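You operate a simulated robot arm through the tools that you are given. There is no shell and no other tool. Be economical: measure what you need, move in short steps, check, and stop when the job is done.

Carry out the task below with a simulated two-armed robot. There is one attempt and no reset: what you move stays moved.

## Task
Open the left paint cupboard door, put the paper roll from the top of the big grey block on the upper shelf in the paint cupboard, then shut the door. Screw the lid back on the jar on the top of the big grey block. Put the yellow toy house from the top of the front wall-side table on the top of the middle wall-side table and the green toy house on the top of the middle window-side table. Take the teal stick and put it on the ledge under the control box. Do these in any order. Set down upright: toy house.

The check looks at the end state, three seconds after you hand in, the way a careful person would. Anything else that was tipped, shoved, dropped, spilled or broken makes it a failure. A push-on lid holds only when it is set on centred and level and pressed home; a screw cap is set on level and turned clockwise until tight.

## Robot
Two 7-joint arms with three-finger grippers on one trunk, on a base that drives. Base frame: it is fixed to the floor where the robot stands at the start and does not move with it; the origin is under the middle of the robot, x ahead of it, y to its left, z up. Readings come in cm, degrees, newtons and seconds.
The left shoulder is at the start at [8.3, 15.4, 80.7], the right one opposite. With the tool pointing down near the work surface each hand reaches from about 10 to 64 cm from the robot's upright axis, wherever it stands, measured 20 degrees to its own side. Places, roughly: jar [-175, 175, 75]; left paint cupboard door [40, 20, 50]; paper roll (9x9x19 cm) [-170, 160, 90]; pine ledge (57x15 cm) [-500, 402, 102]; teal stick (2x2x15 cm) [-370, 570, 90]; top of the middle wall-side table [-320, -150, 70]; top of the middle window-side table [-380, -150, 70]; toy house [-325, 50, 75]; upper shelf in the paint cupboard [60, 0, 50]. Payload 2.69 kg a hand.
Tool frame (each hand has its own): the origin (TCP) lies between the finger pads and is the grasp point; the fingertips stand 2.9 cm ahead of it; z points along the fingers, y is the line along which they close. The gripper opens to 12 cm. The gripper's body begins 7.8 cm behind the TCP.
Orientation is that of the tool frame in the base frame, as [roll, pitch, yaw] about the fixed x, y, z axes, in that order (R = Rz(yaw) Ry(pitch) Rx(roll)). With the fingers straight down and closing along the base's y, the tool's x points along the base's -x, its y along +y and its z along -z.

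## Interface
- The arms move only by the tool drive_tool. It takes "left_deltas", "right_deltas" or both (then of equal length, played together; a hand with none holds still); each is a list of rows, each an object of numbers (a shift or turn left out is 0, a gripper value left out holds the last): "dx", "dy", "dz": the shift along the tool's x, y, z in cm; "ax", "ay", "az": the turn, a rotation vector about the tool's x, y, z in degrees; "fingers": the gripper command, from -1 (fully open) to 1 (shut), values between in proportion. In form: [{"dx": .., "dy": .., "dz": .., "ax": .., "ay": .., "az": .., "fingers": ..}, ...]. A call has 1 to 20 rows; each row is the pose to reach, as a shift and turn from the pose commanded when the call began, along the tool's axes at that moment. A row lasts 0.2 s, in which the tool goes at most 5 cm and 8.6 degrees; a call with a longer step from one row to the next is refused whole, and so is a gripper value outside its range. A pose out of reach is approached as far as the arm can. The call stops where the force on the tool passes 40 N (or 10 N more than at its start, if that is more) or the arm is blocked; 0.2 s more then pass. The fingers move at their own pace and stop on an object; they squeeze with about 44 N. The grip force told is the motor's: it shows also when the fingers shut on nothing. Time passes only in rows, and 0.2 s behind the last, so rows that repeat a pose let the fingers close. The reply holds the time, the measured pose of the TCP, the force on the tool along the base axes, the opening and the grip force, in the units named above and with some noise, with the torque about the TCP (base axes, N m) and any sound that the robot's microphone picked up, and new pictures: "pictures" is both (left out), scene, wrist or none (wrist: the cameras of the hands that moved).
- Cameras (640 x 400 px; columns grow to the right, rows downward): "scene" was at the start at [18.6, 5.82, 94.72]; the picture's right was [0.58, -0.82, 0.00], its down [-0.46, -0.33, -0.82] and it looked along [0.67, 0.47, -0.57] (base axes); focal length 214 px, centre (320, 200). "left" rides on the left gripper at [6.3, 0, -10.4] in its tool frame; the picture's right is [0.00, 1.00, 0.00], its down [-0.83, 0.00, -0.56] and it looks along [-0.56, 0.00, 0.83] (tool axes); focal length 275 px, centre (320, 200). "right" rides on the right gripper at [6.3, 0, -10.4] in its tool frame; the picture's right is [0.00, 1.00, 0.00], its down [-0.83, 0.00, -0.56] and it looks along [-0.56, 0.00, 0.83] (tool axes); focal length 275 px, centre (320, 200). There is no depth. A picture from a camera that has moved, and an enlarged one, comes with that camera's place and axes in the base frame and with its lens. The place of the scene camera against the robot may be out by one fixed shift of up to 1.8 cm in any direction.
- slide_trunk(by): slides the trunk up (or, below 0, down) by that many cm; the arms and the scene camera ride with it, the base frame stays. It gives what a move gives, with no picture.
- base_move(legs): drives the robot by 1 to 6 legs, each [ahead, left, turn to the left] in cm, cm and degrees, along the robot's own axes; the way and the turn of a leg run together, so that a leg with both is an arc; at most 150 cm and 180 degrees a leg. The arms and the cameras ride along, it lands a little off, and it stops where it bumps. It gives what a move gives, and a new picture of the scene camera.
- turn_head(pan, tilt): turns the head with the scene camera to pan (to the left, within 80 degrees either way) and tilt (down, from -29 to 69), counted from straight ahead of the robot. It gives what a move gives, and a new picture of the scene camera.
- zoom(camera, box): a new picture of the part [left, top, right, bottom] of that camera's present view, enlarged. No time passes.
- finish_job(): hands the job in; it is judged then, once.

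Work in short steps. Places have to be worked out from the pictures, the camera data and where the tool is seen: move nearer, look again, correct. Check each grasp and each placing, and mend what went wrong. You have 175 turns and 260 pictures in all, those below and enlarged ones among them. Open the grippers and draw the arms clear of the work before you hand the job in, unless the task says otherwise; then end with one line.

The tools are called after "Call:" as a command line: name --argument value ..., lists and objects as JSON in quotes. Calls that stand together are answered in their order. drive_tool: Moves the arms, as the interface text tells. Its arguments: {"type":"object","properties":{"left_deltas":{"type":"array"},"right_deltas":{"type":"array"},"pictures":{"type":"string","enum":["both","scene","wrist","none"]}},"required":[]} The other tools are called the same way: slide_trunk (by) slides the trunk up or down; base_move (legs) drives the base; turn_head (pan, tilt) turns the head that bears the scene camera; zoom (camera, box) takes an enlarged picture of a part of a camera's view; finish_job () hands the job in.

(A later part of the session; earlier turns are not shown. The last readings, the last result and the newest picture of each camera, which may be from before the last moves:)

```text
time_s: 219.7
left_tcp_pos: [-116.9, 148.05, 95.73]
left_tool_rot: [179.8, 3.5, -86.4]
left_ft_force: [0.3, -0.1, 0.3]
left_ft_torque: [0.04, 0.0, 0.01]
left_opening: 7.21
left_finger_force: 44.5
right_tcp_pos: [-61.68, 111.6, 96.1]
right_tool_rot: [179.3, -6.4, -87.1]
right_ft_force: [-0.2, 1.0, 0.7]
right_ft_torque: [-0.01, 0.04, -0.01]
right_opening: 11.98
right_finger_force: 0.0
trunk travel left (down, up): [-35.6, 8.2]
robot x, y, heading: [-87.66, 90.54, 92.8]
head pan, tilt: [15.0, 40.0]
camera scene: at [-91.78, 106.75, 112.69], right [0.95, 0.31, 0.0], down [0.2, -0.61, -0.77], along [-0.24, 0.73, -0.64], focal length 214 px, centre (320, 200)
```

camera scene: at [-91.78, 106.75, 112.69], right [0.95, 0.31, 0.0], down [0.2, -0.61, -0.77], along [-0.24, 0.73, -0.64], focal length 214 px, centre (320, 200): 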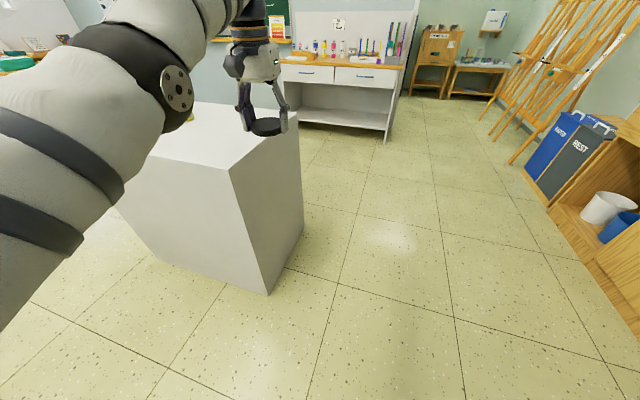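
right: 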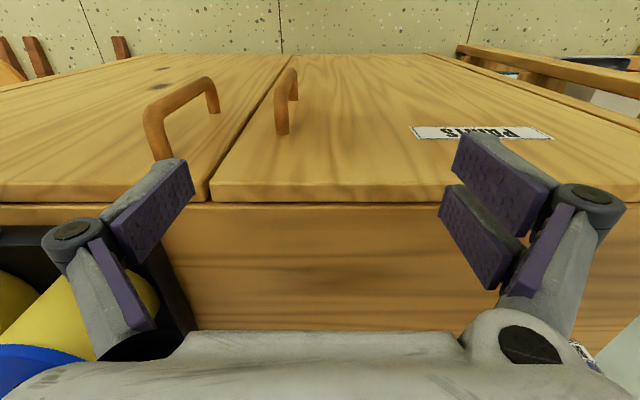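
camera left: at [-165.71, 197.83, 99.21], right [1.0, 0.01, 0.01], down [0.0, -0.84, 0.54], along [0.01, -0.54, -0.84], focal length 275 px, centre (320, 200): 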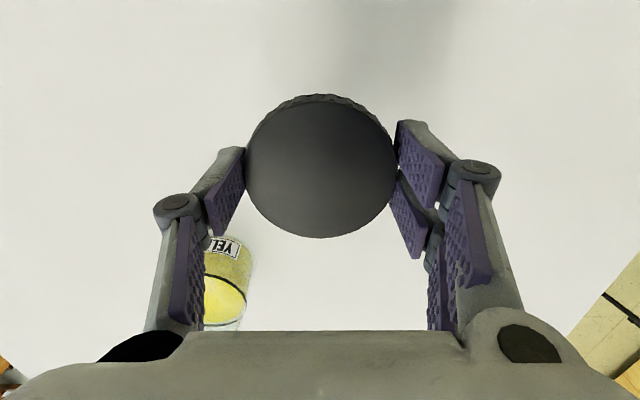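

Still holding the lid. I square up and move left so the hand is just in front of the jar, then look.

Call:
base_move --legs '[[0, 0, -2.8], [12, 62, 0]]'

Call:
zoom --camera "left" --box '[0, 0, 640, 400]'

```text
time_s: 225.4
left_tcp_pos: [-177.16, 161.03, 95.72]
left_tool_rot: [179.6, 3.5, -88.7]
left_ft_force: [1.1, 0.1, -0.4]
left_ft_torque: [-0.03, 0.02, 0.02]
left_opening: 7.18
left_finger_force: 44.4
right_tcp_pos: [-123.48, 122.26, 96.14]
right_tool_rot: [179.3, -6.4, -89.4]
right_ft_force: [-0.6, 0.8, 0.2]
right_ft_torque: [0.02, 0.05, 0.0]
right_opening: 12.02
right_finger_force: 0.2
trunk travel left (down, up): [-35.6, 8.2]
robot x, y, heading: [-149.81, 102.31, 90.6]
head pan, tilt: [15.0, 40.0]
camera scene: at [-153.72, 118.64, 112.68], right [0.96, 0.27, 0.0], down [0.17, -0.62, -0.77], along [-0.21, 0.74, -0.64], focal length 214 px, centre (320, 200)
```

scene: 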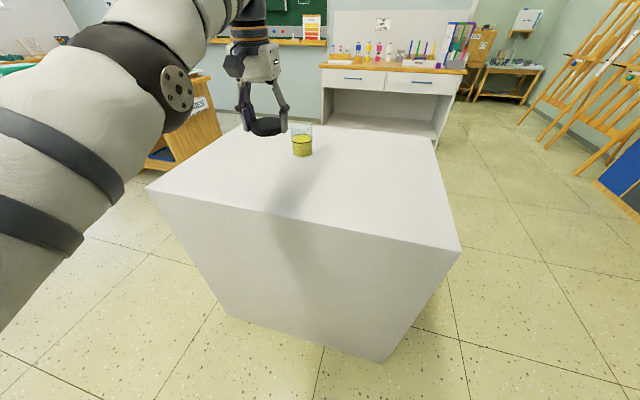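

```text
1.00 times, centred on (320, 200) of left (not enlarged: the box is as wide or as high as the picture)
camera zoom: at [-176.92, 154.03, 105.77], right [-1.0, -0.02, 0.01], down [-0.01, 0.8, 0.61], along [-0.02, 0.6, -0.8], focal length 275 px, centre (320, 200)
```

zoom: 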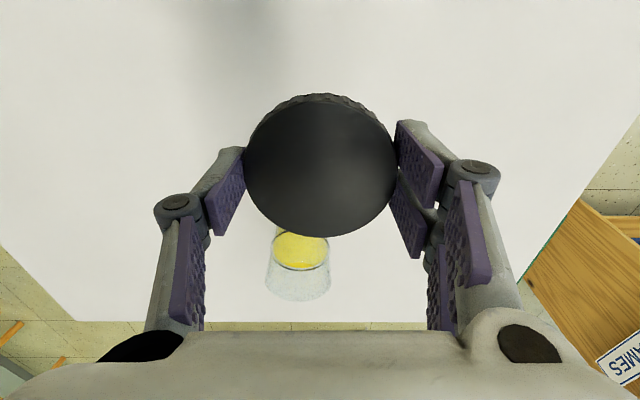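

Combining both wrist views, the jar's rim centre is (-175.2, 178.4), z≈87.6. I level the lid, then move over the jar (lid bottom now ≈92).

Call:
drive_tool --left_deltas '[{"ay": 2}, {"ay": 4.4}, {"ay": 4.4}]' --pictures "none"

Call:
base_move --legs '[[12, -1.9, -0.5]]'

Call:
zoom --camera "left" --box '[0, 0, 640, 400]'

```text
time_s: 226.2
left_tcp_pos: [-177.1, 159.49, 95.24]
left_tool_rot: [179.7, -1.0, -88.7]
left_ft_force: [-0.6, 0.1, -0.4]
left_ft_torque: [0.0, -0.01, 0.0]
left_opening: 7.19
left_finger_force: 44.2
left hand out of reach, approached as far as the arm can: row 1, 2, 3
right_tcp_pos: [-123.53, 122.53, 96.25]
right_tool_rot: [179.3, -6.5, -89.4]
right_ft_force: [-0.2, 0.2, 0.3]
right_ft_torque: [-0.03, 0.01, 0.04]
right_opening: 12.02
right_finger_force: 0.2
trunk travel left (down, up): [-35.6, 8.2]
robot x, y, heading: [-150.18, 102.58, 90.7]
head pan, tilt: [15.0, 40.0]
```

```text
time_s: 227.4
left_tcp_pos: [-174.66, 171.61, 95.19]
left_tool_rot: [179.7, -1.0, -89.3]
left_ft_force: [0.0, 1.0, 0.7]
left_ft_torque: [-0.06, 0.01, -0.02]
left_opening: 7.2
left_finger_force: 43.5
right_tcp_pos: [-121.28, 133.89, 96.15]
right_tool_rot: [179.1, -6.5, -90.1]
right_ft_force: [0.8, -0.1, -0.1]
right_ft_torque: [-0.03, 0.03, 0.01]
right_opening: 12.0
right_finger_force: 0.1
trunk travel left (down, up): [-35.6, 8.2]
robot x, y, heading: [-148.08, 114.06, 90.0]
head pan, tilt: [15.0, 40.0]
camera scene: at [-151.76, 130.55, 112.67], right [0.97, 0.26, 0.0], down [0.17, -0.62, -0.77], along [-0.2, 0.74, -0.64], focal length 214 px, centre (320, 200)
```

scene: 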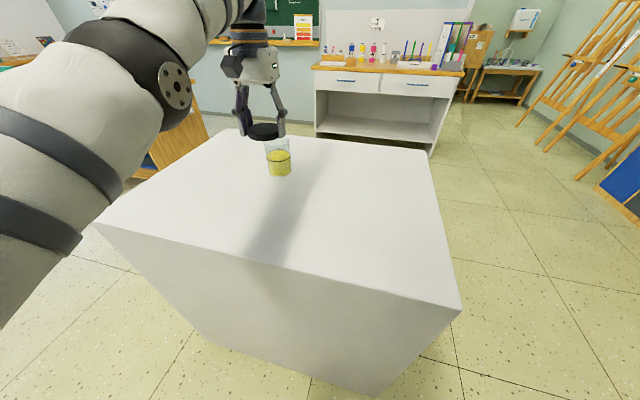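

```text
1.00 times, centred on (320, 200) of left (not enlarged: the box is as wide or as high as the picture)
camera zoom: at [-174.57, 165.5, 105.72], right [-1.0, -0.01, 0.01], down [0.0, 0.84, 0.54], along [-0.01, 0.54, -0.84], focal length 275 px, centre (320, 200)
```

zoom: 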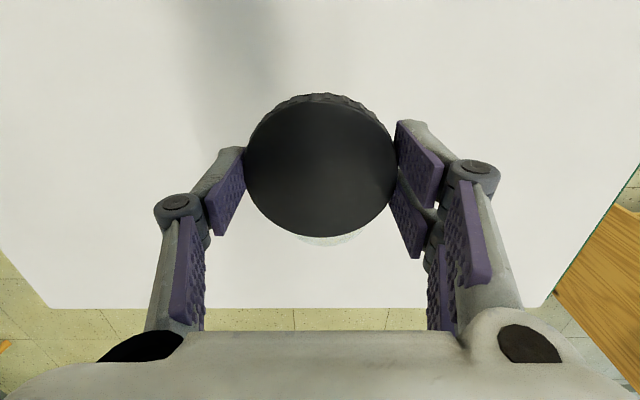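

The rim's far edge peeks out, confirming the centre at about (-175.7, 178.4). I move 6.8 cm ahead and 1 cm left, then check from the side with the scene camera.

Call:
base_move --legs '[[6.8, 1.0, 0]]'

Call:
turn_head --pan 35 --tilt 25

```text
time_s: 228.4
left_tcp_pos: [-175.5, 178.5, 95.18]
left_tool_rot: [179.7, -1.0, -89.5]
left_ft_force: [0.7, 0.1, 0.1]
left_ft_torque: [0.0, 0.0, -0.02]
left_opening: 7.17
left_finger_force: 44.3
right_tcp_pos: [-122.51, 140.65, 96.27]
right_tool_rot: [179.2, -6.6, -90.3]
right_ft_force: [0.0, -0.2, 0.2]
right_ft_torque: [-0.06, -0.01, -0.02]
right_opening: 12.0
right_finger_force: 0.1
trunk travel left (down, up): [-35.6, 8.2]
robot x, y, heading: [-149.02, 120.84, 89.9]
head pan, tilt: [15.0, 40.0]
camera scene: at [-152.74, 137.38, 112.67], right [0.97, 0.26, 0.0], down [0.17, -0.62, -0.77], along [-0.2, 0.74, -0.64], focal length 214 px, centre (320, 200)
```

scene: 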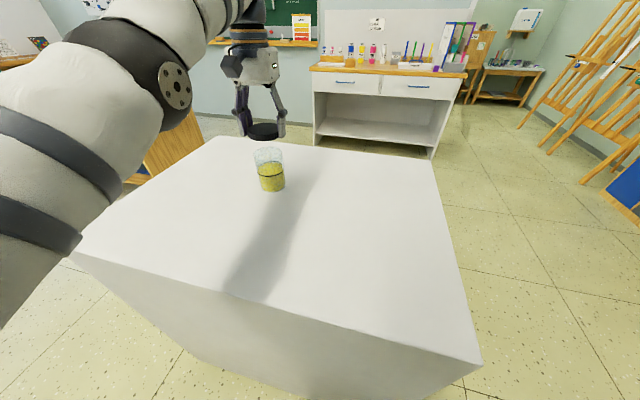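

```text
time_s: 229.2
left_tcp_pos: [-175.42, 178.5, 95.2]
left_tool_rot: [179.7, -0.9, -89.5]
left_ft_force: [-0.1, -0.5, 0.2]
left_ft_torque: [0.0, 0.02, 0.03]
left_opening: 7.17
left_finger_force: 44.2
right_tcp_pos: [-122.5, 140.62, 96.21]
right_tool_rot: [179.3, -6.5, -90.1]
right_ft_force: [0.6, 0.3, -0.1]
right_ft_torque: [0.0, 0.01, 0.01]
right_opening: 12.02
right_finger_force: 0.1
trunk travel left (down, up): [-35.6, 8.2]
robot x, y, heading: [-149.52, 121.17, 90.0]
head pan, tilt: [35.0, 25.0]
camera scene: at [-155.81, 136.64, 115.01], right [0.82, 0.57, 0.0], down [0.24, -0.35, -0.91], along [-0.52, 0.74, -0.42], focal length 214 px, centre (320, 200)
```

scene: 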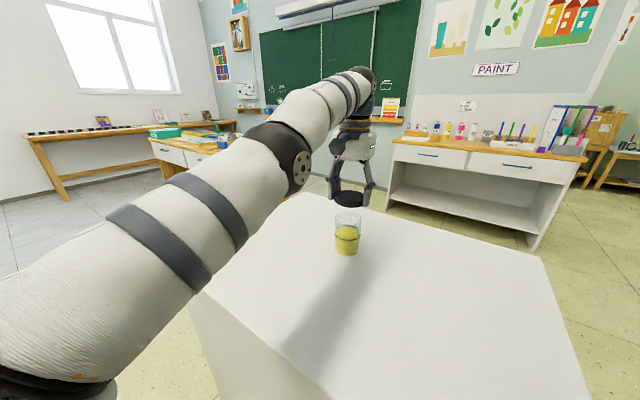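

The lid sits right above the jar (within ~0.4 cm). I nudge 0.3 cm left and lower it gently until it touches.

Call:
drive_tool --left_deltas '[{"dy": 0.3, "dz": 1}, {"dy": 0.3, "dz": 2}, {"dy": 0.3, "dz": 2.8}, {"dy": 0.3, "dz": 3.2}, {"dy": 0.3, "dz": 3.5}, {"dy": 0.3, "dz": 3.8}]' --pictures "none"

Call:
zoom --camera "scene" --box '[270, 140, 430, 240]'

```text
time_s: 230.7
left_tcp_pos: [-175.98, 179.23, 91.69]
left_tool_rot: [179.7, -0.9, -89.4]
left_ft_force: [-0.1, 0.2, -0.5]
left_ft_torque: [-0.02, -0.01, 0.02]
left_opening: 7.18
left_finger_force: 43.8
left hand out of reach, approached as far as the arm can: row 2, 3, 4, 5, 6
right_tcp_pos: [-122.47, 140.61, 96.13]
right_tool_rot: [179.3, -6.4, -90.2]
right_ft_force: [-1.9, 0.3, 0.3]
right_ft_torque: [-0.03, 0.0, 0.01]
right_opening: 12.0
right_finger_force: 0.2
trunk travel left (down, up): [-35.6, 8.2]
robot x, y, heading: [-149.11, 120.76, 89.8]
head pan, tilt: [35.0, 25.0]
```

```text
4.00 times, centred on (350, 190) of scene
camera zoom: at [-155.81, 136.64, 115.01], right [0.82, 0.57, 0.0], down [0.24, -0.35, -0.91], along [-0.52, 0.74, -0.42], focal length 858 px, centre (200, 240)
```

zoom: 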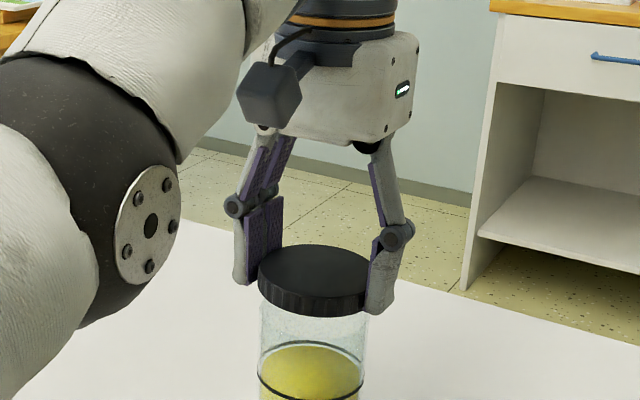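

The lid hovers just above the rim. The arm drifted 0.7 cm forward, so I correct with the base (back 0.7 cm) and continue lowering.

Call:
base_move --legs '[[-0.8, 0, 0]]'

Call:
drive_tool --left_deltas '[{"dz": 0.2}, {"dz": 0.4}, {"dz": 0.6}, {"dz": 0.8}, {"dz": 1.0}, {"dz": 1.2}, {"dz": 1.4}, {"dz": 1.6}, {"dz": 1.8}, {"dz": 2.0}]' --pictures "none"

Call:
zoom --camera "scene" --box '[270, 160, 430, 260]'

```text
time_s: 231.4
left_tcp_pos: [-175.91, 178.42, 91.63]
left_tool_rot: [179.7, -1.1, -89.5]
left_ft_force: [-0.2, 0.8, 0.1]
left_ft_torque: [-0.04, 0.0, 0.0]
left_opening: 7.22
left_finger_force: 43.9
right_tcp_pos: [-122.42, 139.8, 96.29]
right_tool_rot: [179.2, -6.4, -90.2]
right_ft_force: [-0.5, -0.4, 0.4]
right_ft_torque: [0.06, 0.0, 0.0]
right_opening: 12.04
right_finger_force: 0.1
trunk travel left (down, up): [-35.6, 8.2]
robot x, y, heading: [-149.28, 120.21, 89.9]
head pan, tilt: [35.0, 25.0]
camera scene: at [-155.82, 135.8, 115.02], right [0.82, 0.57, 0.0], down [0.24, -0.35, -0.91], along [-0.52, 0.74, -0.42], focal length 214 px, centre (320, 200)
```

scene: 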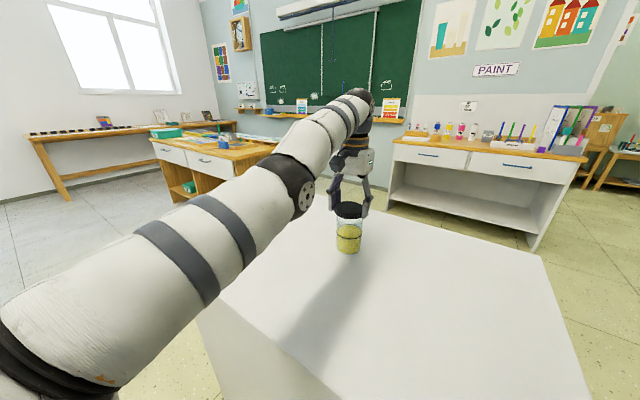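

```text
time_s: 233.1
left_tcp_pos: [-176.04, 178.73, 90.99]
left_tool_rot: [179.8, -0.4, -89.5]
left_ft_force: [0.0, -7.8, 20.7]
left_ft_torque: [-0.38, -0.52, -0.15]
left_opening: 7.22
left_finger_force: 43.8
left hand out of reach, approached as far as the arm can: row 6, 7, 8
right_tcp_pos: [-122.33, 139.7, 96.38]
right_tool_rot: [179.2, -6.5, -90.3]
right_ft_force: [0.3, 0.6, -0.7]
right_ft_torque: [-0.04, 0.0, 0.02]
right_opening: 11.99
right_finger_force: 0.0
trunk travel left (down, up): [-35.6, 8.2]
robot x, y, heading: [-149.26, 119.82, 89.9]
head pan, tilt: [35.0, 25.0]
stopped in row 8 (left hand): the force on the tool passed its limit at 43 N (the readings are from after the stop); the commanded pose is now the measured one
```

```text
4.00 times, centred on (350, 210) of scene
camera zoom: at [-155.78, 135.65, 115.03], right [0.82, 0.57, 0.0], down [0.24, -0.34, -0.91], along [-0.52, 0.74, -0.42], focal length 858 px, centre (200, 160)
```

zoom: 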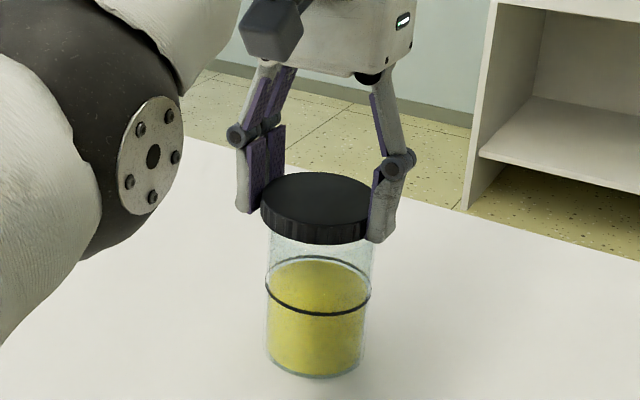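

Contact at z 91.0 (lid underside ≈87.6, at the rim), with the load on the +x/−y side, so I lift slightly, shift 0.4 cm that way, and press again.

Call:
drive_tool --left_deltas '[{"dz": -0.5}, {"dz": -0.5, "dx": 0.4, "dy": -0.4}, {"dz": 0, "dx": 0.4, "dy": -0.4}, {"dz": 0.2, "dx": 0.4, "dy": -0.4}, {"dz": 0.4, "dx": 0.4, "dy": -0.4}]' --pictures "none"

```text
time_s: 234.3
left_tcp_pos: [-175.42, 178.76, 91.0]
left_tool_rot: [179.8, -0.4, -89.6]
left_ft_force: [0.2, -2.0, 37.9]
left_ft_torque: [-0.32, -1.31, -0.06]
left_opening: 7.19
left_finger_force: 43.8
left hand out of reach, approached as far as the arm can: row 3, 4, 5
right_tcp_pos: [-122.29, 139.68, 96.29]
right_tool_rot: [179.1, -6.1, -90.1]
right_ft_force: [0.0, 0.8, 0.1]
right_ft_torque: [0.0, 0.03, -0.02]
right_opening: 12.0
right_finger_force: 0.1
trunk travel left (down, up): [-35.6, 8.2]
robot x, y, heading: [-149.19, 120.12, 89.9]
head pan, tilt: [35.0, 25.0]
```

Load is now clearly on the +x side, so the jar lies a bit further +x. I shift another 0.5 cm and lower again.

Call:
drive_tool --left_deltas '[{"dz": -0.4}, {"dz": -0.4, "dy": -0.5}, {"dz": 0, "dy": -0.5}, {"dz": 0.2, "dy": -0.5}, {"dz": 0.4, "dy": -0.5}, {"dz": 0.6, "dy": -0.5}]' --pictures "none"

Call:
zoom --camera "scene" --box '[310, 185, 390, 235]'

```text
time_s: 235.3
left_tcp_pos: [-175.34, 178.83, 91.14]
left_tool_rot: [179.4, -0.2, -89.2]
left_ft_force: [-2.6, -5.7, 22.2]
left_ft_torque: [-0.48, -0.31, -0.1]
left_opening: 7.2
left_finger_force: 44.1
right_tcp_pos: [-122.47, 139.67, 96.35]
right_tool_rot: [179.2, -6.5, -90.2]
right_ft_force: [-0.4, 0.1, 0.1]
right_ft_torque: [0.02, -0.01, 0.02]
right_opening: 12.02
right_finger_force: 0.1
trunk travel left (down, up): [-35.6, 8.2]
robot x, y, heading: [-149.29, 119.77, 89.9]
head pan, tilt: [35.0, 25.0]
stopped in row 4 (left hand): the force on the tool passed its limit at 49 N (the readings are from after the stop); the commanded pose is now the measured one
```

```text
8.00 times, centred on (350, 210) of scene
camera zoom: at [-155.81, 135.66, 115.01], right [0.82, 0.57, 0.0], down [0.24, -0.34, -0.91], along [-0.52, 0.74, -0.42], focal length 1716 px, centre (80, 120)
```

zoom: 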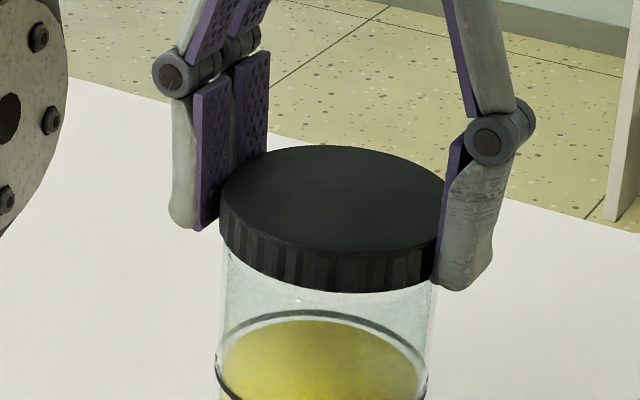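

In the sideways direction the lid is centred. Remaining error is in depth, away from me, matching the load direction. I lift a little, move the base back 0.7 and right 0.4, and lower again.

Call:
drive_tool --left_deltas '[{"dz": -0.5}, {"dz": -0.6}]' --pictures "none"

Call:
base_move --legs '[[-0.8, -0.4, 0]]'

Call:
drive_tool --left_deltas '[{"dz": 0.3}, {"dz": 0.5}, {"dz": 0.7}, {"dz": 0.9}, {"dz": 1.1}]' --pictures "none"

Call:
zoom --camera "scene" --box '[310, 185, 390, 235]'

```text
time_s: 235.9
left_tcp_pos: [-175.27, 179.1, 91.15]
left_tool_rot: [179.6, -0.6, -89.3]
left_ft_force: [0.2, 0.4, -0.3]
left_ft_torque: [-0.02, -0.01, -0.01]
left_opening: 7.19
left_finger_force: 44.1
right_tcp_pos: [-122.45, 139.87, 96.2]
right_tool_rot: [179.2, -6.5, -90.2]
right_ft_force: [1.5, 0.3, 0.3]
right_ft_torque: [0.0, -0.01, 0.02]
right_opening: 12.01
right_finger_force: 0.0
trunk travel left (down, up): [-35.6, 8.2]
robot x, y, heading: [-149.14, 119.8, 90.1]
head pan, tilt: [35.0, 25.0]
```

```text
time_s: 236.6
left_tcp_pos: [-174.89, 178.15, 91.35]
left_tool_rot: [179.5, -0.4, -89.1]
left_ft_force: [-0.2, 0.0, 0.4]
left_ft_torque: [0.07, -0.04, 0.0]
left_opening: 7.18
left_finger_force: 43.1
right_tcp_pos: [-121.94, 138.94, 96.29]
right_tool_rot: [179.3, -6.5, -90.0]
right_ft_force: [0.6, -0.5, -1.3]
right_ft_torque: [0.04, 0.0, 0.03]
right_opening: 11.98
right_finger_force: 0.0
trunk travel left (down, up): [-35.6, 8.2]
robot x, y, heading: [-148.85, 119.3, 89.7]
head pan, tilt: [35.0, 25.0]
camera scene: at [-155.43, 134.99, 115.02], right [0.82, 0.57, 0.0], down [0.24, -0.35, -0.91], along [-0.52, 0.74, -0.42], focal length 214 px, centre (320, 200)
```

scene: 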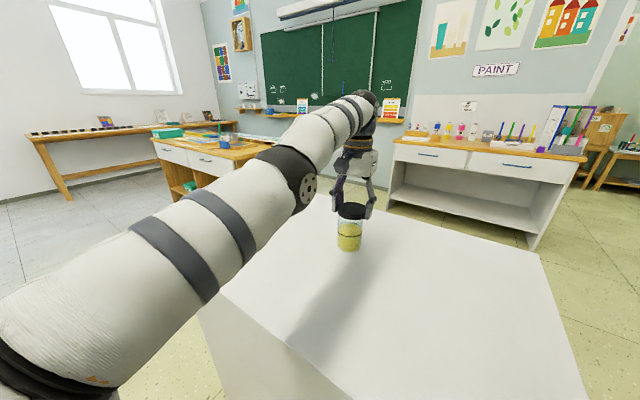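

```text
time_s: 237.8
left_tcp_pos: [-174.97, 178.13, 90.88]
left_tool_rot: [179.4, 0.0, -89.2]
left_ft_force: [-2.6, 3.3, 39.4]
left_ft_torque: [-0.52, -0.13, -0.09]
left_opening: 7.24
left_finger_force: 43.5
right_tcp_pos: [-121.96, 138.78, 96.4]
right_tool_rot: [179.2, -6.3, -90.1]
right_ft_force: [0.5, -0.4, 0.2]
right_ft_torque: [-0.02, 0.0, 0.0]
right_opening: 12.03
right_finger_force: 0.0
trunk travel left (down, up): [-35.6, 8.2]
robot x, y, heading: [-148.81, 119.5, 90.0]
head pan, tilt: [35.0, 25.0]
```

```text
8.00 times, centred on (350, 210) of scene
camera zoom: at [-155.36, 134.77, 115.1], right [0.82, 0.57, 0.0], down [0.24, -0.34, -0.91], along [-0.52, 0.74, -0.42], focal length 1716 px, centre (80, 120)
```

zoom: 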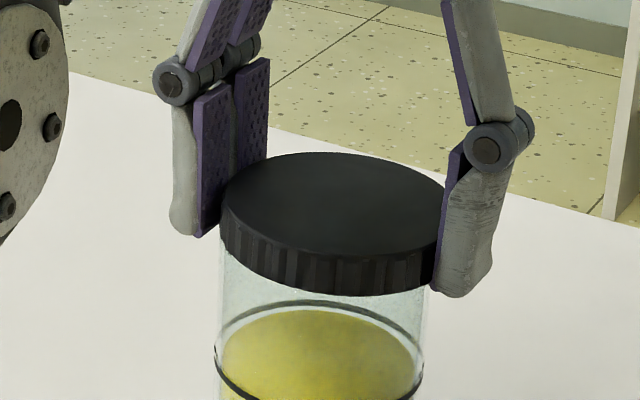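

The lid now bears nearly evenly on the rim. I turn it clockwise 64° with light downward pressure and watch the torque.

Call:
drive_tool --left_deltas '[{"dz": -0.1, "fingers": 1}, {"dz": -0.1, "az": 8}, {"dz": -0.1, "az": 16}, {"dz": -0.05, "az": 24}, {"dz": -0.05, "az": 32}, {"dz": 0, "az": 40}, {"dz": 0, "az": 48}, {"dz": 0.05, "az": 56}, {"dz": 0.05, "az": 64}]' --pictures "none"

Call:
zoom --camera "scene" --box '[310, 185, 390, 235]'

```text
time_s: 239.8
left_tcp_pos: [-174.96, 177.96, 90.53]
left_tool_rot: [-179.9, -0.8, -153.4]
left_ft_force: [0.6, -4.2, 34.6]
left_ft_torque: [-0.3, 0.43, 0.17]
left_opening: 7.16
left_finger_force: 43.9
right_tcp_pos: [-121.9, 138.84, 96.2]
right_tool_rot: [179.2, -6.4, -90.1]
right_ft_force: [0.1, 0.9, -0.5]
right_ft_torque: [-0.02, -0.01, 0.01]
right_opening: 12.0
right_finger_force: 0.0
trunk travel left (down, up): [-35.6, 8.2]
robot x, y, heading: [-148.65, 119.67, 89.9]
head pan, tilt: [35.0, 25.0]
```

```text
8.00 times, centred on (350, 210) of scene
camera zoom: at [-155.34, 134.74, 115.06], right [0.82, 0.57, 0.0], down [0.24, -0.34, -0.91], along [-0.52, 0.74, -0.42], focal length 1716 px, centre (80, 120)
```

zoom: 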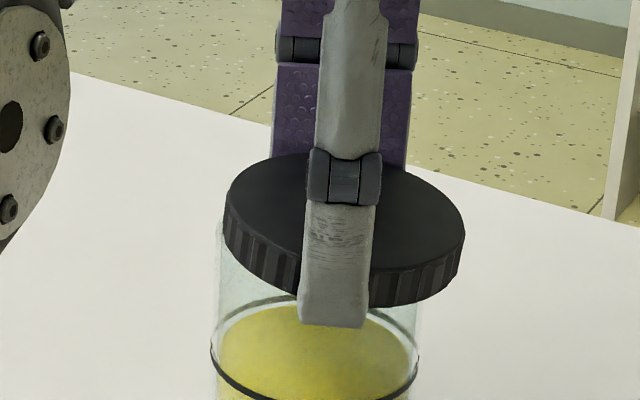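

The lid turned off-centre: it sits about 1 cm off along the pads, so it orbits when turned. I lift, turn back, shift the base 0.9 cm back to seat the lid evenly, and will then re-grip it on its centre.

Call:
drive_tool --left_deltas '[{"dz": -0.5}, {"dz": -1}, {"dz": -1, "az": -8}, {"dz": -1, "az": -16}, {"dz": -1, "az": -24}, {"dz": -1, "az": -32}, {"dz": -1, "az": -40}, {"dz": -1, "az": -48}, {"dz": -1, "az": -56}, {"dz": -1, "az": -64}, {"dz": -1, "az": -64}]' --pictures "none"

Call:
base_move --legs '[[-0.9, 0, 0]]'

Call:
zoom --camera "scene" --box '[310, 185, 390, 235]'

Call:
zoom --camera "left" --box '[200, 80, 440, 280]'

```text
time_s: 242.2
left_tcp_pos: [-174.99, 178.17, 91.21]
left_tool_rot: [179.4, -0.4, -89.1]
left_ft_force: [-0.2, 0.3, 0.8]
left_ft_torque: [-0.01, -0.01, 0.0]
left_opening: 7.12
left_finger_force: 44.4
right_tcp_pos: [-121.99, 139.14, 96.18]
right_tool_rot: [179.2, -6.5, -90.1]
right_ft_force: [-0.4, 0.0, -0.1]
right_ft_torque: [-0.02, 0.02, -0.03]
right_opening: 11.98
right_finger_force: 0.0
trunk travel left (down, up): [-35.6, 8.2]
robot x, y, heading: [-148.53, 119.66, 90.0]
head pan, tilt: [35.0, 25.0]
```

```text
time_s: 243.0
left_tcp_pos: [-175.05, 177.19, 91.21]
left_tool_rot: [179.5, -0.5, -89.2]
left_ft_force: [0.2, -1.0, -0.5]
left_ft_torque: [0.04, -0.02, -0.04]
left_opening: 7.15
left_finger_force: 44.0
right_tcp_pos: [-122.14, 138.1, 96.28]
right_tool_rot: [179.3, -6.4, -90.0]
right_ft_force: [-0.3, 0.8, 0.3]
right_ft_torque: [-0.03, -0.05, 0.03]
right_opening: 12.0
right_finger_force: 0.1
trunk travel left (down, up): [-35.6, 8.2]
robot x, y, heading: [-148.96, 118.59, 89.8]
head pan, tilt: [35.0, 25.0]
camera scene: at [-155.45, 134.09, 115.02], right [0.82, 0.57, 0.0], down [0.24, -0.35, -0.91], along [-0.52, 0.74, -0.42], focal length 214 px, centre (320, 200)
```

scene: 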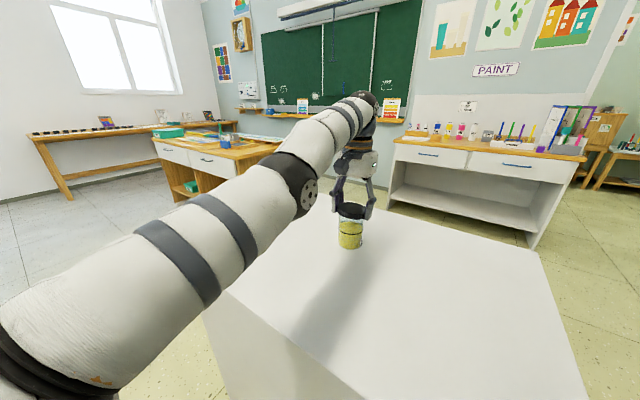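

```text
8.00 times, centred on (350, 210) of scene
camera zoom: at [-155.45, 134.09, 115.02], right [0.82, 0.57, 0.0], down [0.24, -0.35, -0.91], along [-0.52, 0.74, -0.42], focal length 1716 px, centre (80, 120)
```

zoom: 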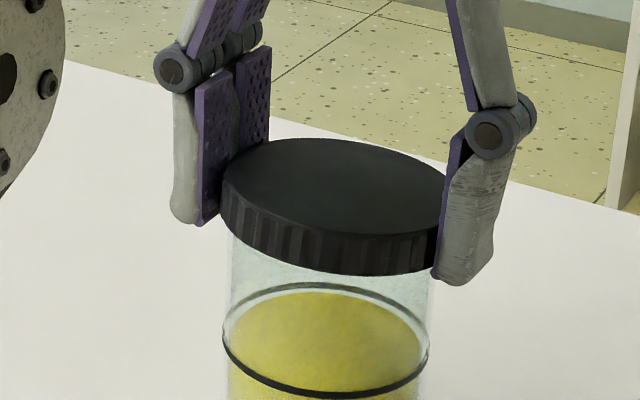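

```text
2.00 times, centred on (320, 180) of left
camera zoom: at [-174.79, 170.99, 101.71], right [-1.0, -0.01, 0.01], down [0.0, 0.84, 0.55], along [-0.01, 0.55, -0.84], focal length 551 px, centre (320, 240)
```

zoom: 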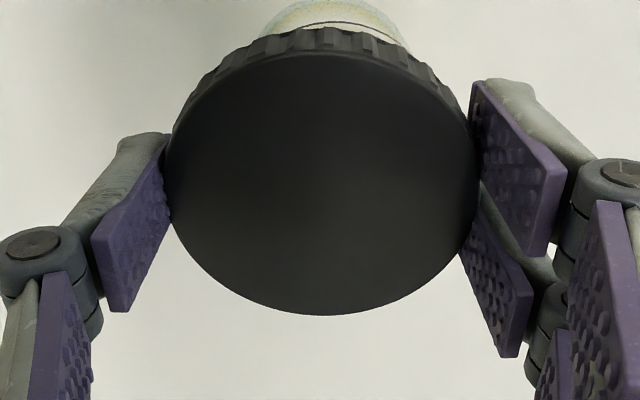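

The lid has tilted a little in the grip. I look at the upper part of the wrist view to see where the jar's base is relative to the lid.

Call:
zoom --camera "left" --box '[200, 20, 440, 170]'

```text
2.67 times, centred on (320, 95) of left
camera zoom: at [-174.79, 170.99, 101.71], right [-1.0, -0.01, 0.01], down [0.0, 0.84, 0.55], along [-0.01, 0.55, -0.84], focal length 734 px, centre (320, 480)
```

zoom: 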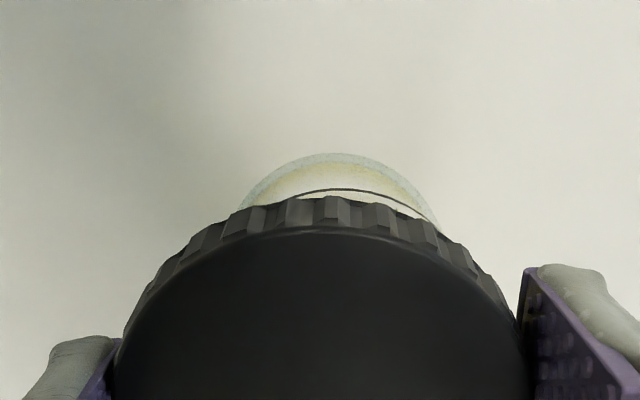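

Jar centre works out to (-175.5, 178.2), r≈3.3. I move the lid there (ahead 1.0, left 0.45), touch down lightly, and release so it settles flat on the rim.

Call:
base_move --legs '[[1.0, 0.45, 0]]'

Call:
drive_tool --left_deltas '[{"dz": 0.2}, {"dz": 0.3}, {"dz": 0.4}, {"dz": 0.4, "fingers": 0.6}, {"dz": 0.4, "fingers": -0.4}, {"dz": 0.4, "fingers": -0.4}]' --pictures "wrist"

Call:
zoom --camera "scene" --box '[310, 185, 390, 235]'

```text
time_s: 243.7
left_tcp_pos: [-175.49, 178.31, 91.24]
left_tool_rot: [179.6, -0.7, -89.2]
left_ft_force: [0.2, 0.7, -0.7]
left_ft_torque: [-0.02, 0.01, 0.03]
left_opening: 7.12
left_finger_force: 43.9
right_tcp_pos: [-122.51, 139.28, 96.15]
right_tool_rot: [179.1, -6.5, -90.3]
right_ft_force: [-0.5, 1.3, 0.2]
right_ft_torque: [0.0, 0.0, -0.02]
right_opening: 12.02
right_finger_force: 0.0
trunk travel left (down, up): [-35.6, 8.2]
robot x, y, heading: [-149.3, 119.33, 90.3]
head pan, tilt: [35.0, 25.0]
camera scene: at [-155.9, 135.2, 115.0], right [0.82, 0.57, 0.0], down [0.24, -0.35, -0.91], along [-0.52, 0.74, -0.42], focal length 214 px, centre (320, 200)
```

scene: 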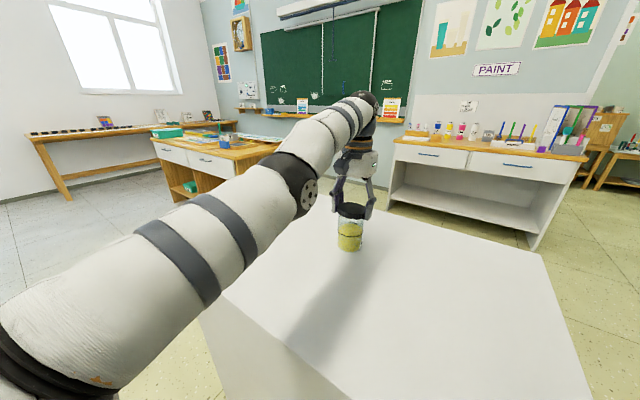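

```text
time_s: 245.1
left_tcp_pos: [-175.44, 178.2, 90.79]
left_tool_rot: [179.5, -0.5, -89.1]
left_ft_force: [0.5, -0.2, 0.6]
left_ft_torque: [0.02, -0.05, -0.01]
left_opening: 8.39
left_finger_force: 0.0
right_tcp_pos: [-122.53, 139.07, 96.26]
right_tool_rot: [179.2, -6.4, -90.2]
right_ft_force: [-0.5, 0.0, -0.3]
right_ft_torque: [0.01, 0.02, 0.02]
right_opening: 12.02
right_finger_force: 0.1
trunk travel left (down, up): [-35.6, 8.2]
robot x, y, heading: [-149.53, 119.35, 90.0]
head pan, tilt: [35.0, 25.0]
camera left: at [-175.26, 172.06, 101.3], right [-1.0, -0.01, 0.01], down [0.0, 0.84, 0.55], along [-0.01, 0.55, -0.84], focal length 275 px, centre (320, 200)
```

left: 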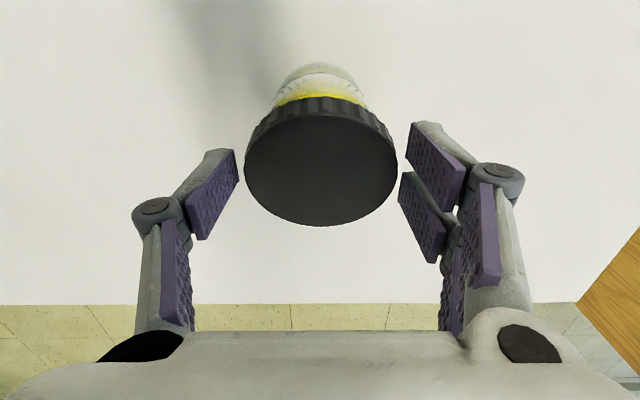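

```text
8.00 times, centred on (350, 210) of scene
camera zoom: at [-155.88, 135.15, 115.01], right [0.82, 0.57, 0.0], down [0.24, -0.35, -0.91], along [-0.52, 0.74, -0.42], focal length 1716 px, centre (80, 120)
```

zoom: 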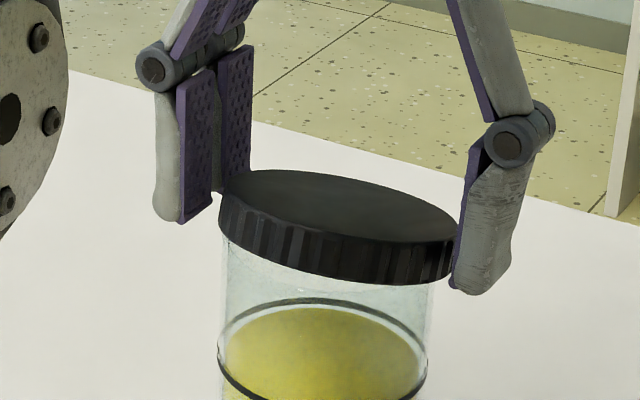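

The lid rests tilted, far side down and near skirt on the rim, so it must come a few mm toward me. I re-grip, lift, level it by 12°, and shift the base back 0.8 cm (which includes the pivot effect).

Call:
drive_tool --left_deltas '[{"fingers": 0.5}, {"fingers": 1}, {"fingers": 1}, {"dz": -0.6}, {"dz": -1.2, "ay": -4}, {"dz": -1.2, "ay": -8}, {"dz": -1.2, "ay": -12}, {"dz": -1.2, "ay": -12}]' --pictures "none"

Call:
base_move --legs '[[-0.8, 0.1, 0]]'

Call:
zoom --camera "left" --box '[160, 20, 480, 260]'

Call:
zoom --camera "scene" --box '[310, 185, 390, 235]'

```text
time_s: 246.9
left_tcp_pos: [-175.6, 182.4, 93.24]
left_tool_rot: [179.5, 11.4, -89.3]
left_ft_force: [0.1, 0.0, 0.0]
left_ft_torque: [0.0, 0.01, 0.0]
left_opening: 7.19
left_finger_force: 44.2
left hand out of reach, approached as far as the arm can: row 5, 6, 7, 8
right_tcp_pos: [-122.43, 139.2, 96.22]
right_tool_rot: [179.2, -6.5, -90.3]
right_ft_force: [-0.1, 0.2, 0.2]
right_ft_torque: [0.03, -0.01, 0.02]
right_opening: 11.99
right_finger_force: 0.1
trunk travel left (down, up): [-35.6, 8.2]
robot x, y, heading: [-149.24, 119.42, 90.0]
head pan, tilt: [35.0, 25.0]
```

```text
time_s: 247.7
left_tcp_pos: [-175.7, 181.33, 93.27]
left_tool_rot: [179.4, 11.4, -89.3]
left_ft_force: [-0.3, -1.0, 1.1]
left_ft_torque: [0.04, -0.02, -0.04]
left_opening: 7.2
left_finger_force: 43.9
right_tcp_pos: [-122.57, 138.3, 96.19]
right_tool_rot: [179.2, -6.5, -90.1]
right_ft_force: [0.9, -0.7, 1.0]
right_ft_torque: [0.01, -0.02, -0.01]
right_opening: 12.01
right_finger_force: 0.0
trunk travel left (down, up): [-35.6, 8.2]
robot x, y, heading: [-149.33, 118.57, 90.2]
head pan, tilt: [35.0, 25.0]
camera scene: at [-155.98, 134.29, 115.02], right [0.82, 0.57, 0.0], down [0.24, -0.35, -0.91], along [-0.52, 0.74, -0.42], focal length 214 px, centre (320, 200)
```

scene: 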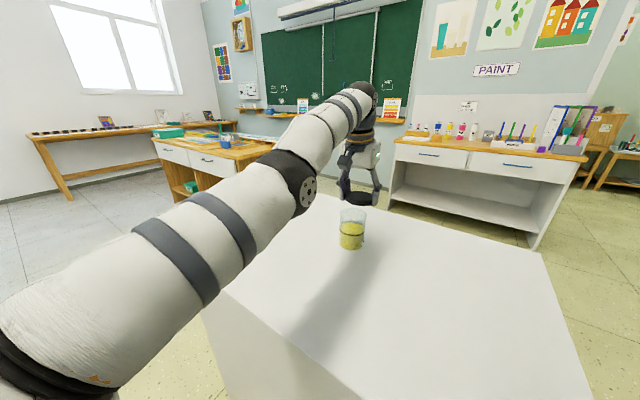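

```text
1.67 times, centred on (320, 140) of left
camera zoom: at [-175.52, 173.16, 102.26], right [-1.0, -0.01, 0.01], down [0.0, 0.7, 0.71], along [-0.01, 0.71, -0.7], focal length 459 px, centre (320, 300)
```

zoom: 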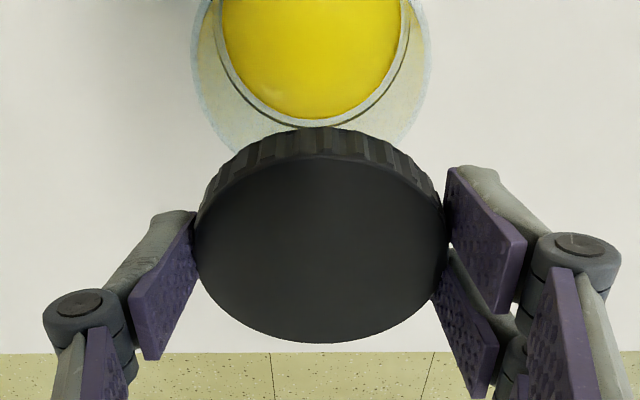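

```text
8.00 times, centred on (350, 210) of scene
camera zoom: at [-155.98, 134.29, 115.02], right [0.82, 0.57, 0.0], down [0.24, -0.35, -0.91], along [-0.52, 0.74, -0.42], focal length 1716 px, centre (80, 120)
```

zoom: 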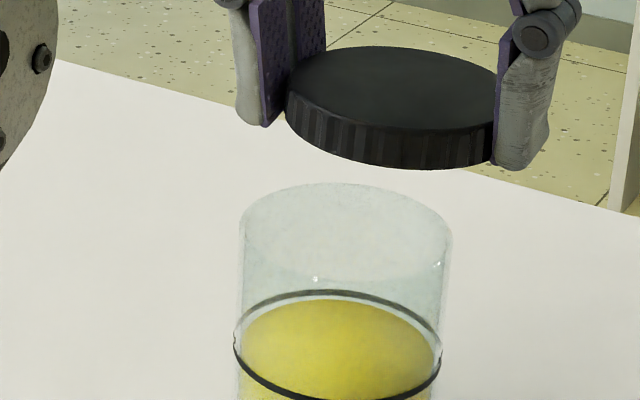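

The lid now looks level in the (tilted) grip and the jar stands upright. The lid must come back about 3.5 cm; I do this with the base and check alignment from both cameras.

Call:
base_move --legs '[[-3.5, -0.2, 0]]'

Call:
zoom --camera "left" --box '[160, 0, 480, 200]'

Call:
zoom --camera "scene" --box '[310, 175, 390, 225]'

```text
time_s: 248.5
left_tcp_pos: [-175.46, 177.72, 93.29]
left_tool_rot: [179.5, 11.4, -89.3]
left_ft_force: [0.7, 0.2, 0.2]
left_ft_torque: [0.02, 0.01, 0.0]
left_opening: 7.19
left_finger_force: 44.1
right_tcp_pos: [-122.28, 134.71, 96.21]
right_tool_rot: [179.1, -6.4, -90.2]
right_ft_force: [-0.3, -0.3, -0.3]
right_ft_torque: [0.05, -0.01, -0.01]
right_opening: 12.0
right_finger_force: 0.1
trunk travel left (down, up): [-35.6, 8.2]
robot x, y, heading: [-149.15, 114.92, 90.1]
head pan, tilt: [35.0, 25.0]
camera scene: at [-155.78, 130.67, 115.03], right [0.82, 0.57, 0.0], down [0.24, -0.35, -0.91], along [-0.52, 0.74, -0.42], focal length 214 px, centre (320, 200)
```

scene: 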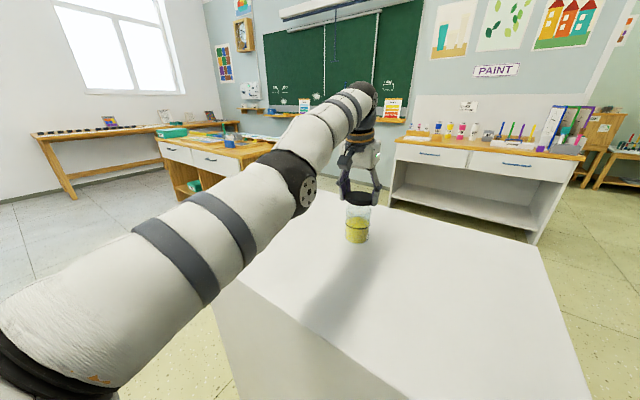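

```text
2.00 times, centred on (320, 100) of left
camera zoom: at [-175.34, 169.54, 102.3], right [-1.0, -0.01, 0.01], down [0.0, 0.7, 0.71], along [-0.01, 0.71, -0.7], focal length 551 px, centre (320, 400)
```

zoom: 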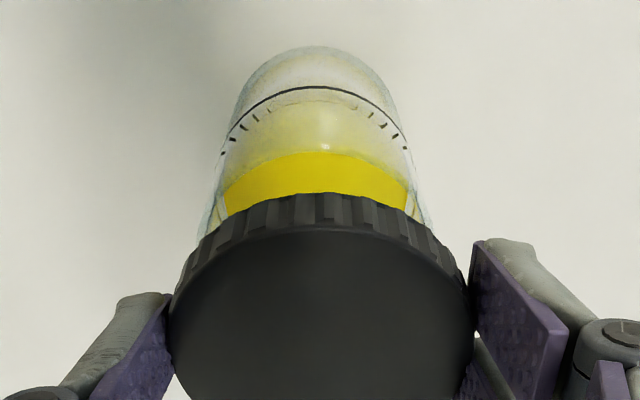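

```text
8.00 times, centred on (350, 200) of scene
camera zoom: at [-155.78, 130.67, 115.03], right [0.82, 0.57, 0.0], down [0.24, -0.35, -0.91], along [-0.52, 0.74, -0.42], focal length 1716 px, centre (80, 200)
```

zoom: 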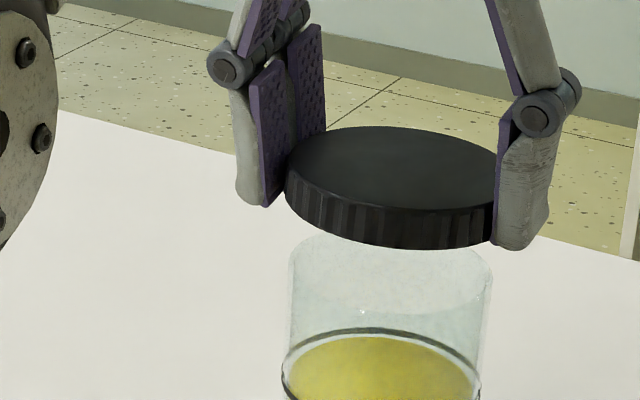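

Lid and jar are aligned within ~2 mm in both views. I pre-compensate the drift (back 0.25, right 0.15) and lower in fine steps.

Call:
base_move --legs '[[-0.25, -0.15, 0]]'

Call:
drive_tool --left_deltas '[{"dz": 0.5}, {"dz": 1}, {"dz": 1.4}, {"dz": 1.6}, {"dz": 1.8}, {"dz": 2.0}, {"dz": 2.2}, {"dz": 2.4}, {"dz": 2.6}, {"dz": 2.8}, {"dz": 3.0}]' --pictures "none"

Call:
zoom --camera "left" --box '[160, 0, 480, 200]'

Call:
zoom --camera "scene" --box '[310, 175, 390, 225]'

```text
time_s: 249.2
left_tcp_pos: [-175.43, 177.63, 93.27]
left_tool_rot: [179.4, 11.5, -89.2]
left_ft_force: [-1.4, -0.2, 1.0]
left_ft_torque: [0.01, 0.02, 0.02]
left_opening: 7.21
left_finger_force: 43.8
right_tcp_pos: [-122.21, 134.55, 96.19]
right_tool_rot: [179.2, -6.4, -90.2]
right_ft_force: [0.1, 0.1, 0.6]
right_ft_torque: [0.02, -0.01, -0.01]
right_opening: 12.01
right_finger_force: 0.0
trunk travel left (down, up): [-35.6, 8.2]
robot x, y, heading: [-149.19, 114.6, 89.8]
head pan, tilt: [35.0, 25.0]
camera scene: at [-155.63, 130.52, 115.01], right [0.82, 0.57, 0.0], down [0.24, -0.35, -0.91], along [-0.52, 0.74, -0.42], focal length 214 px, centre (320, 200)
```

scene: 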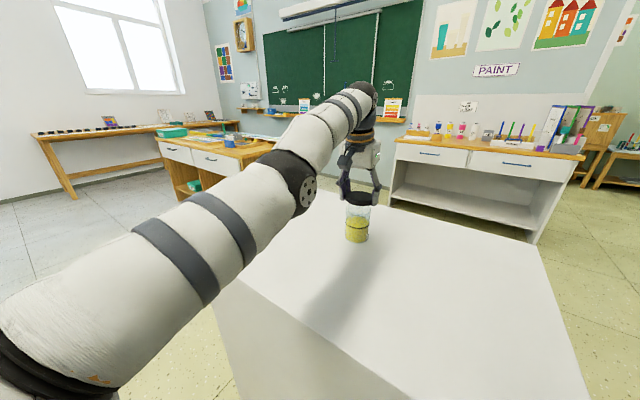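

```text
time_s: 251.6
left_tcp_pos: [-175.31, 178.23, 90.93]
left_tool_rot: [179.4, 12.0, -89.4]
left_ft_force: [-0.1, -4.1, 36.6]
left_ft_torque: [-0.51, -0.4, -0.05]
left_opening: 7.21
left_finger_force: 43.9
right_tcp_pos: [-122.2, 134.34, 96.34]
right_tool_rot: [179.1, -6.2, -90.2]
right_ft_force: [-0.3, -0.2, 0.1]
right_ft_torque: [0.01, -0.01, 0.02]
right_opening: 12.01
right_finger_force: 0.1
trunk travel left (down, up): [-35.6, 8.2]
robot x, y, heading: [-148.87, 114.9, 90.1]
head pan, tilt: [35.0, 25.0]
```

```text
2.00 times, centred on (320, 100) of left
camera zoom: at [-175.22, 169.89, 99.83], right [-1.0, -0.01, 0.01], down [0.0, 0.7, 0.72], along [-0.01, 0.72, -0.7], focal length 551 px, centre (320, 400)
```

zoom: 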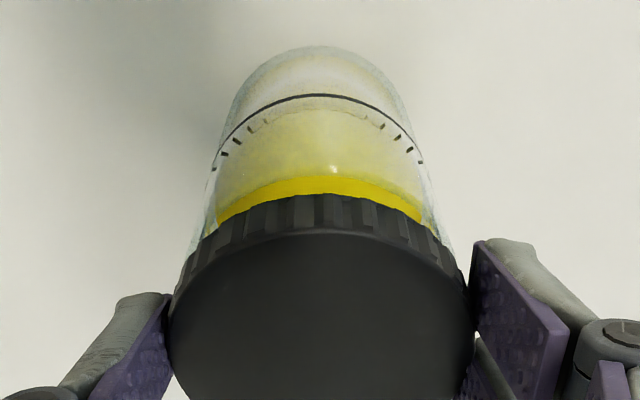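

```text
8.00 times, centred on (350, 200) of scene
camera zoom: at [-155.51, 130.17, 115.12], right [0.82, 0.57, 0.0], down [0.24, -0.34, -0.91], along [-0.52, 0.74, -0.42], focal length 1716 px, centre (80, 200)
```

zoom: 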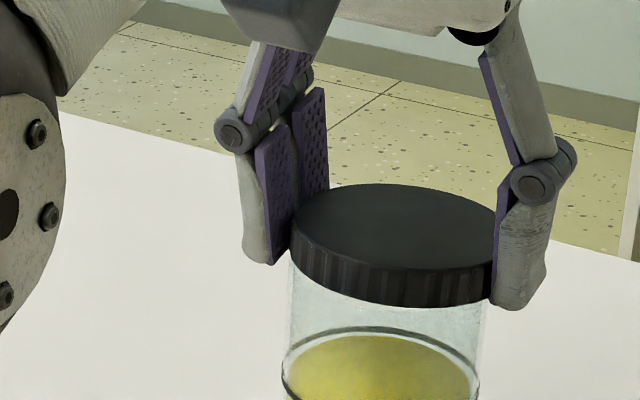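

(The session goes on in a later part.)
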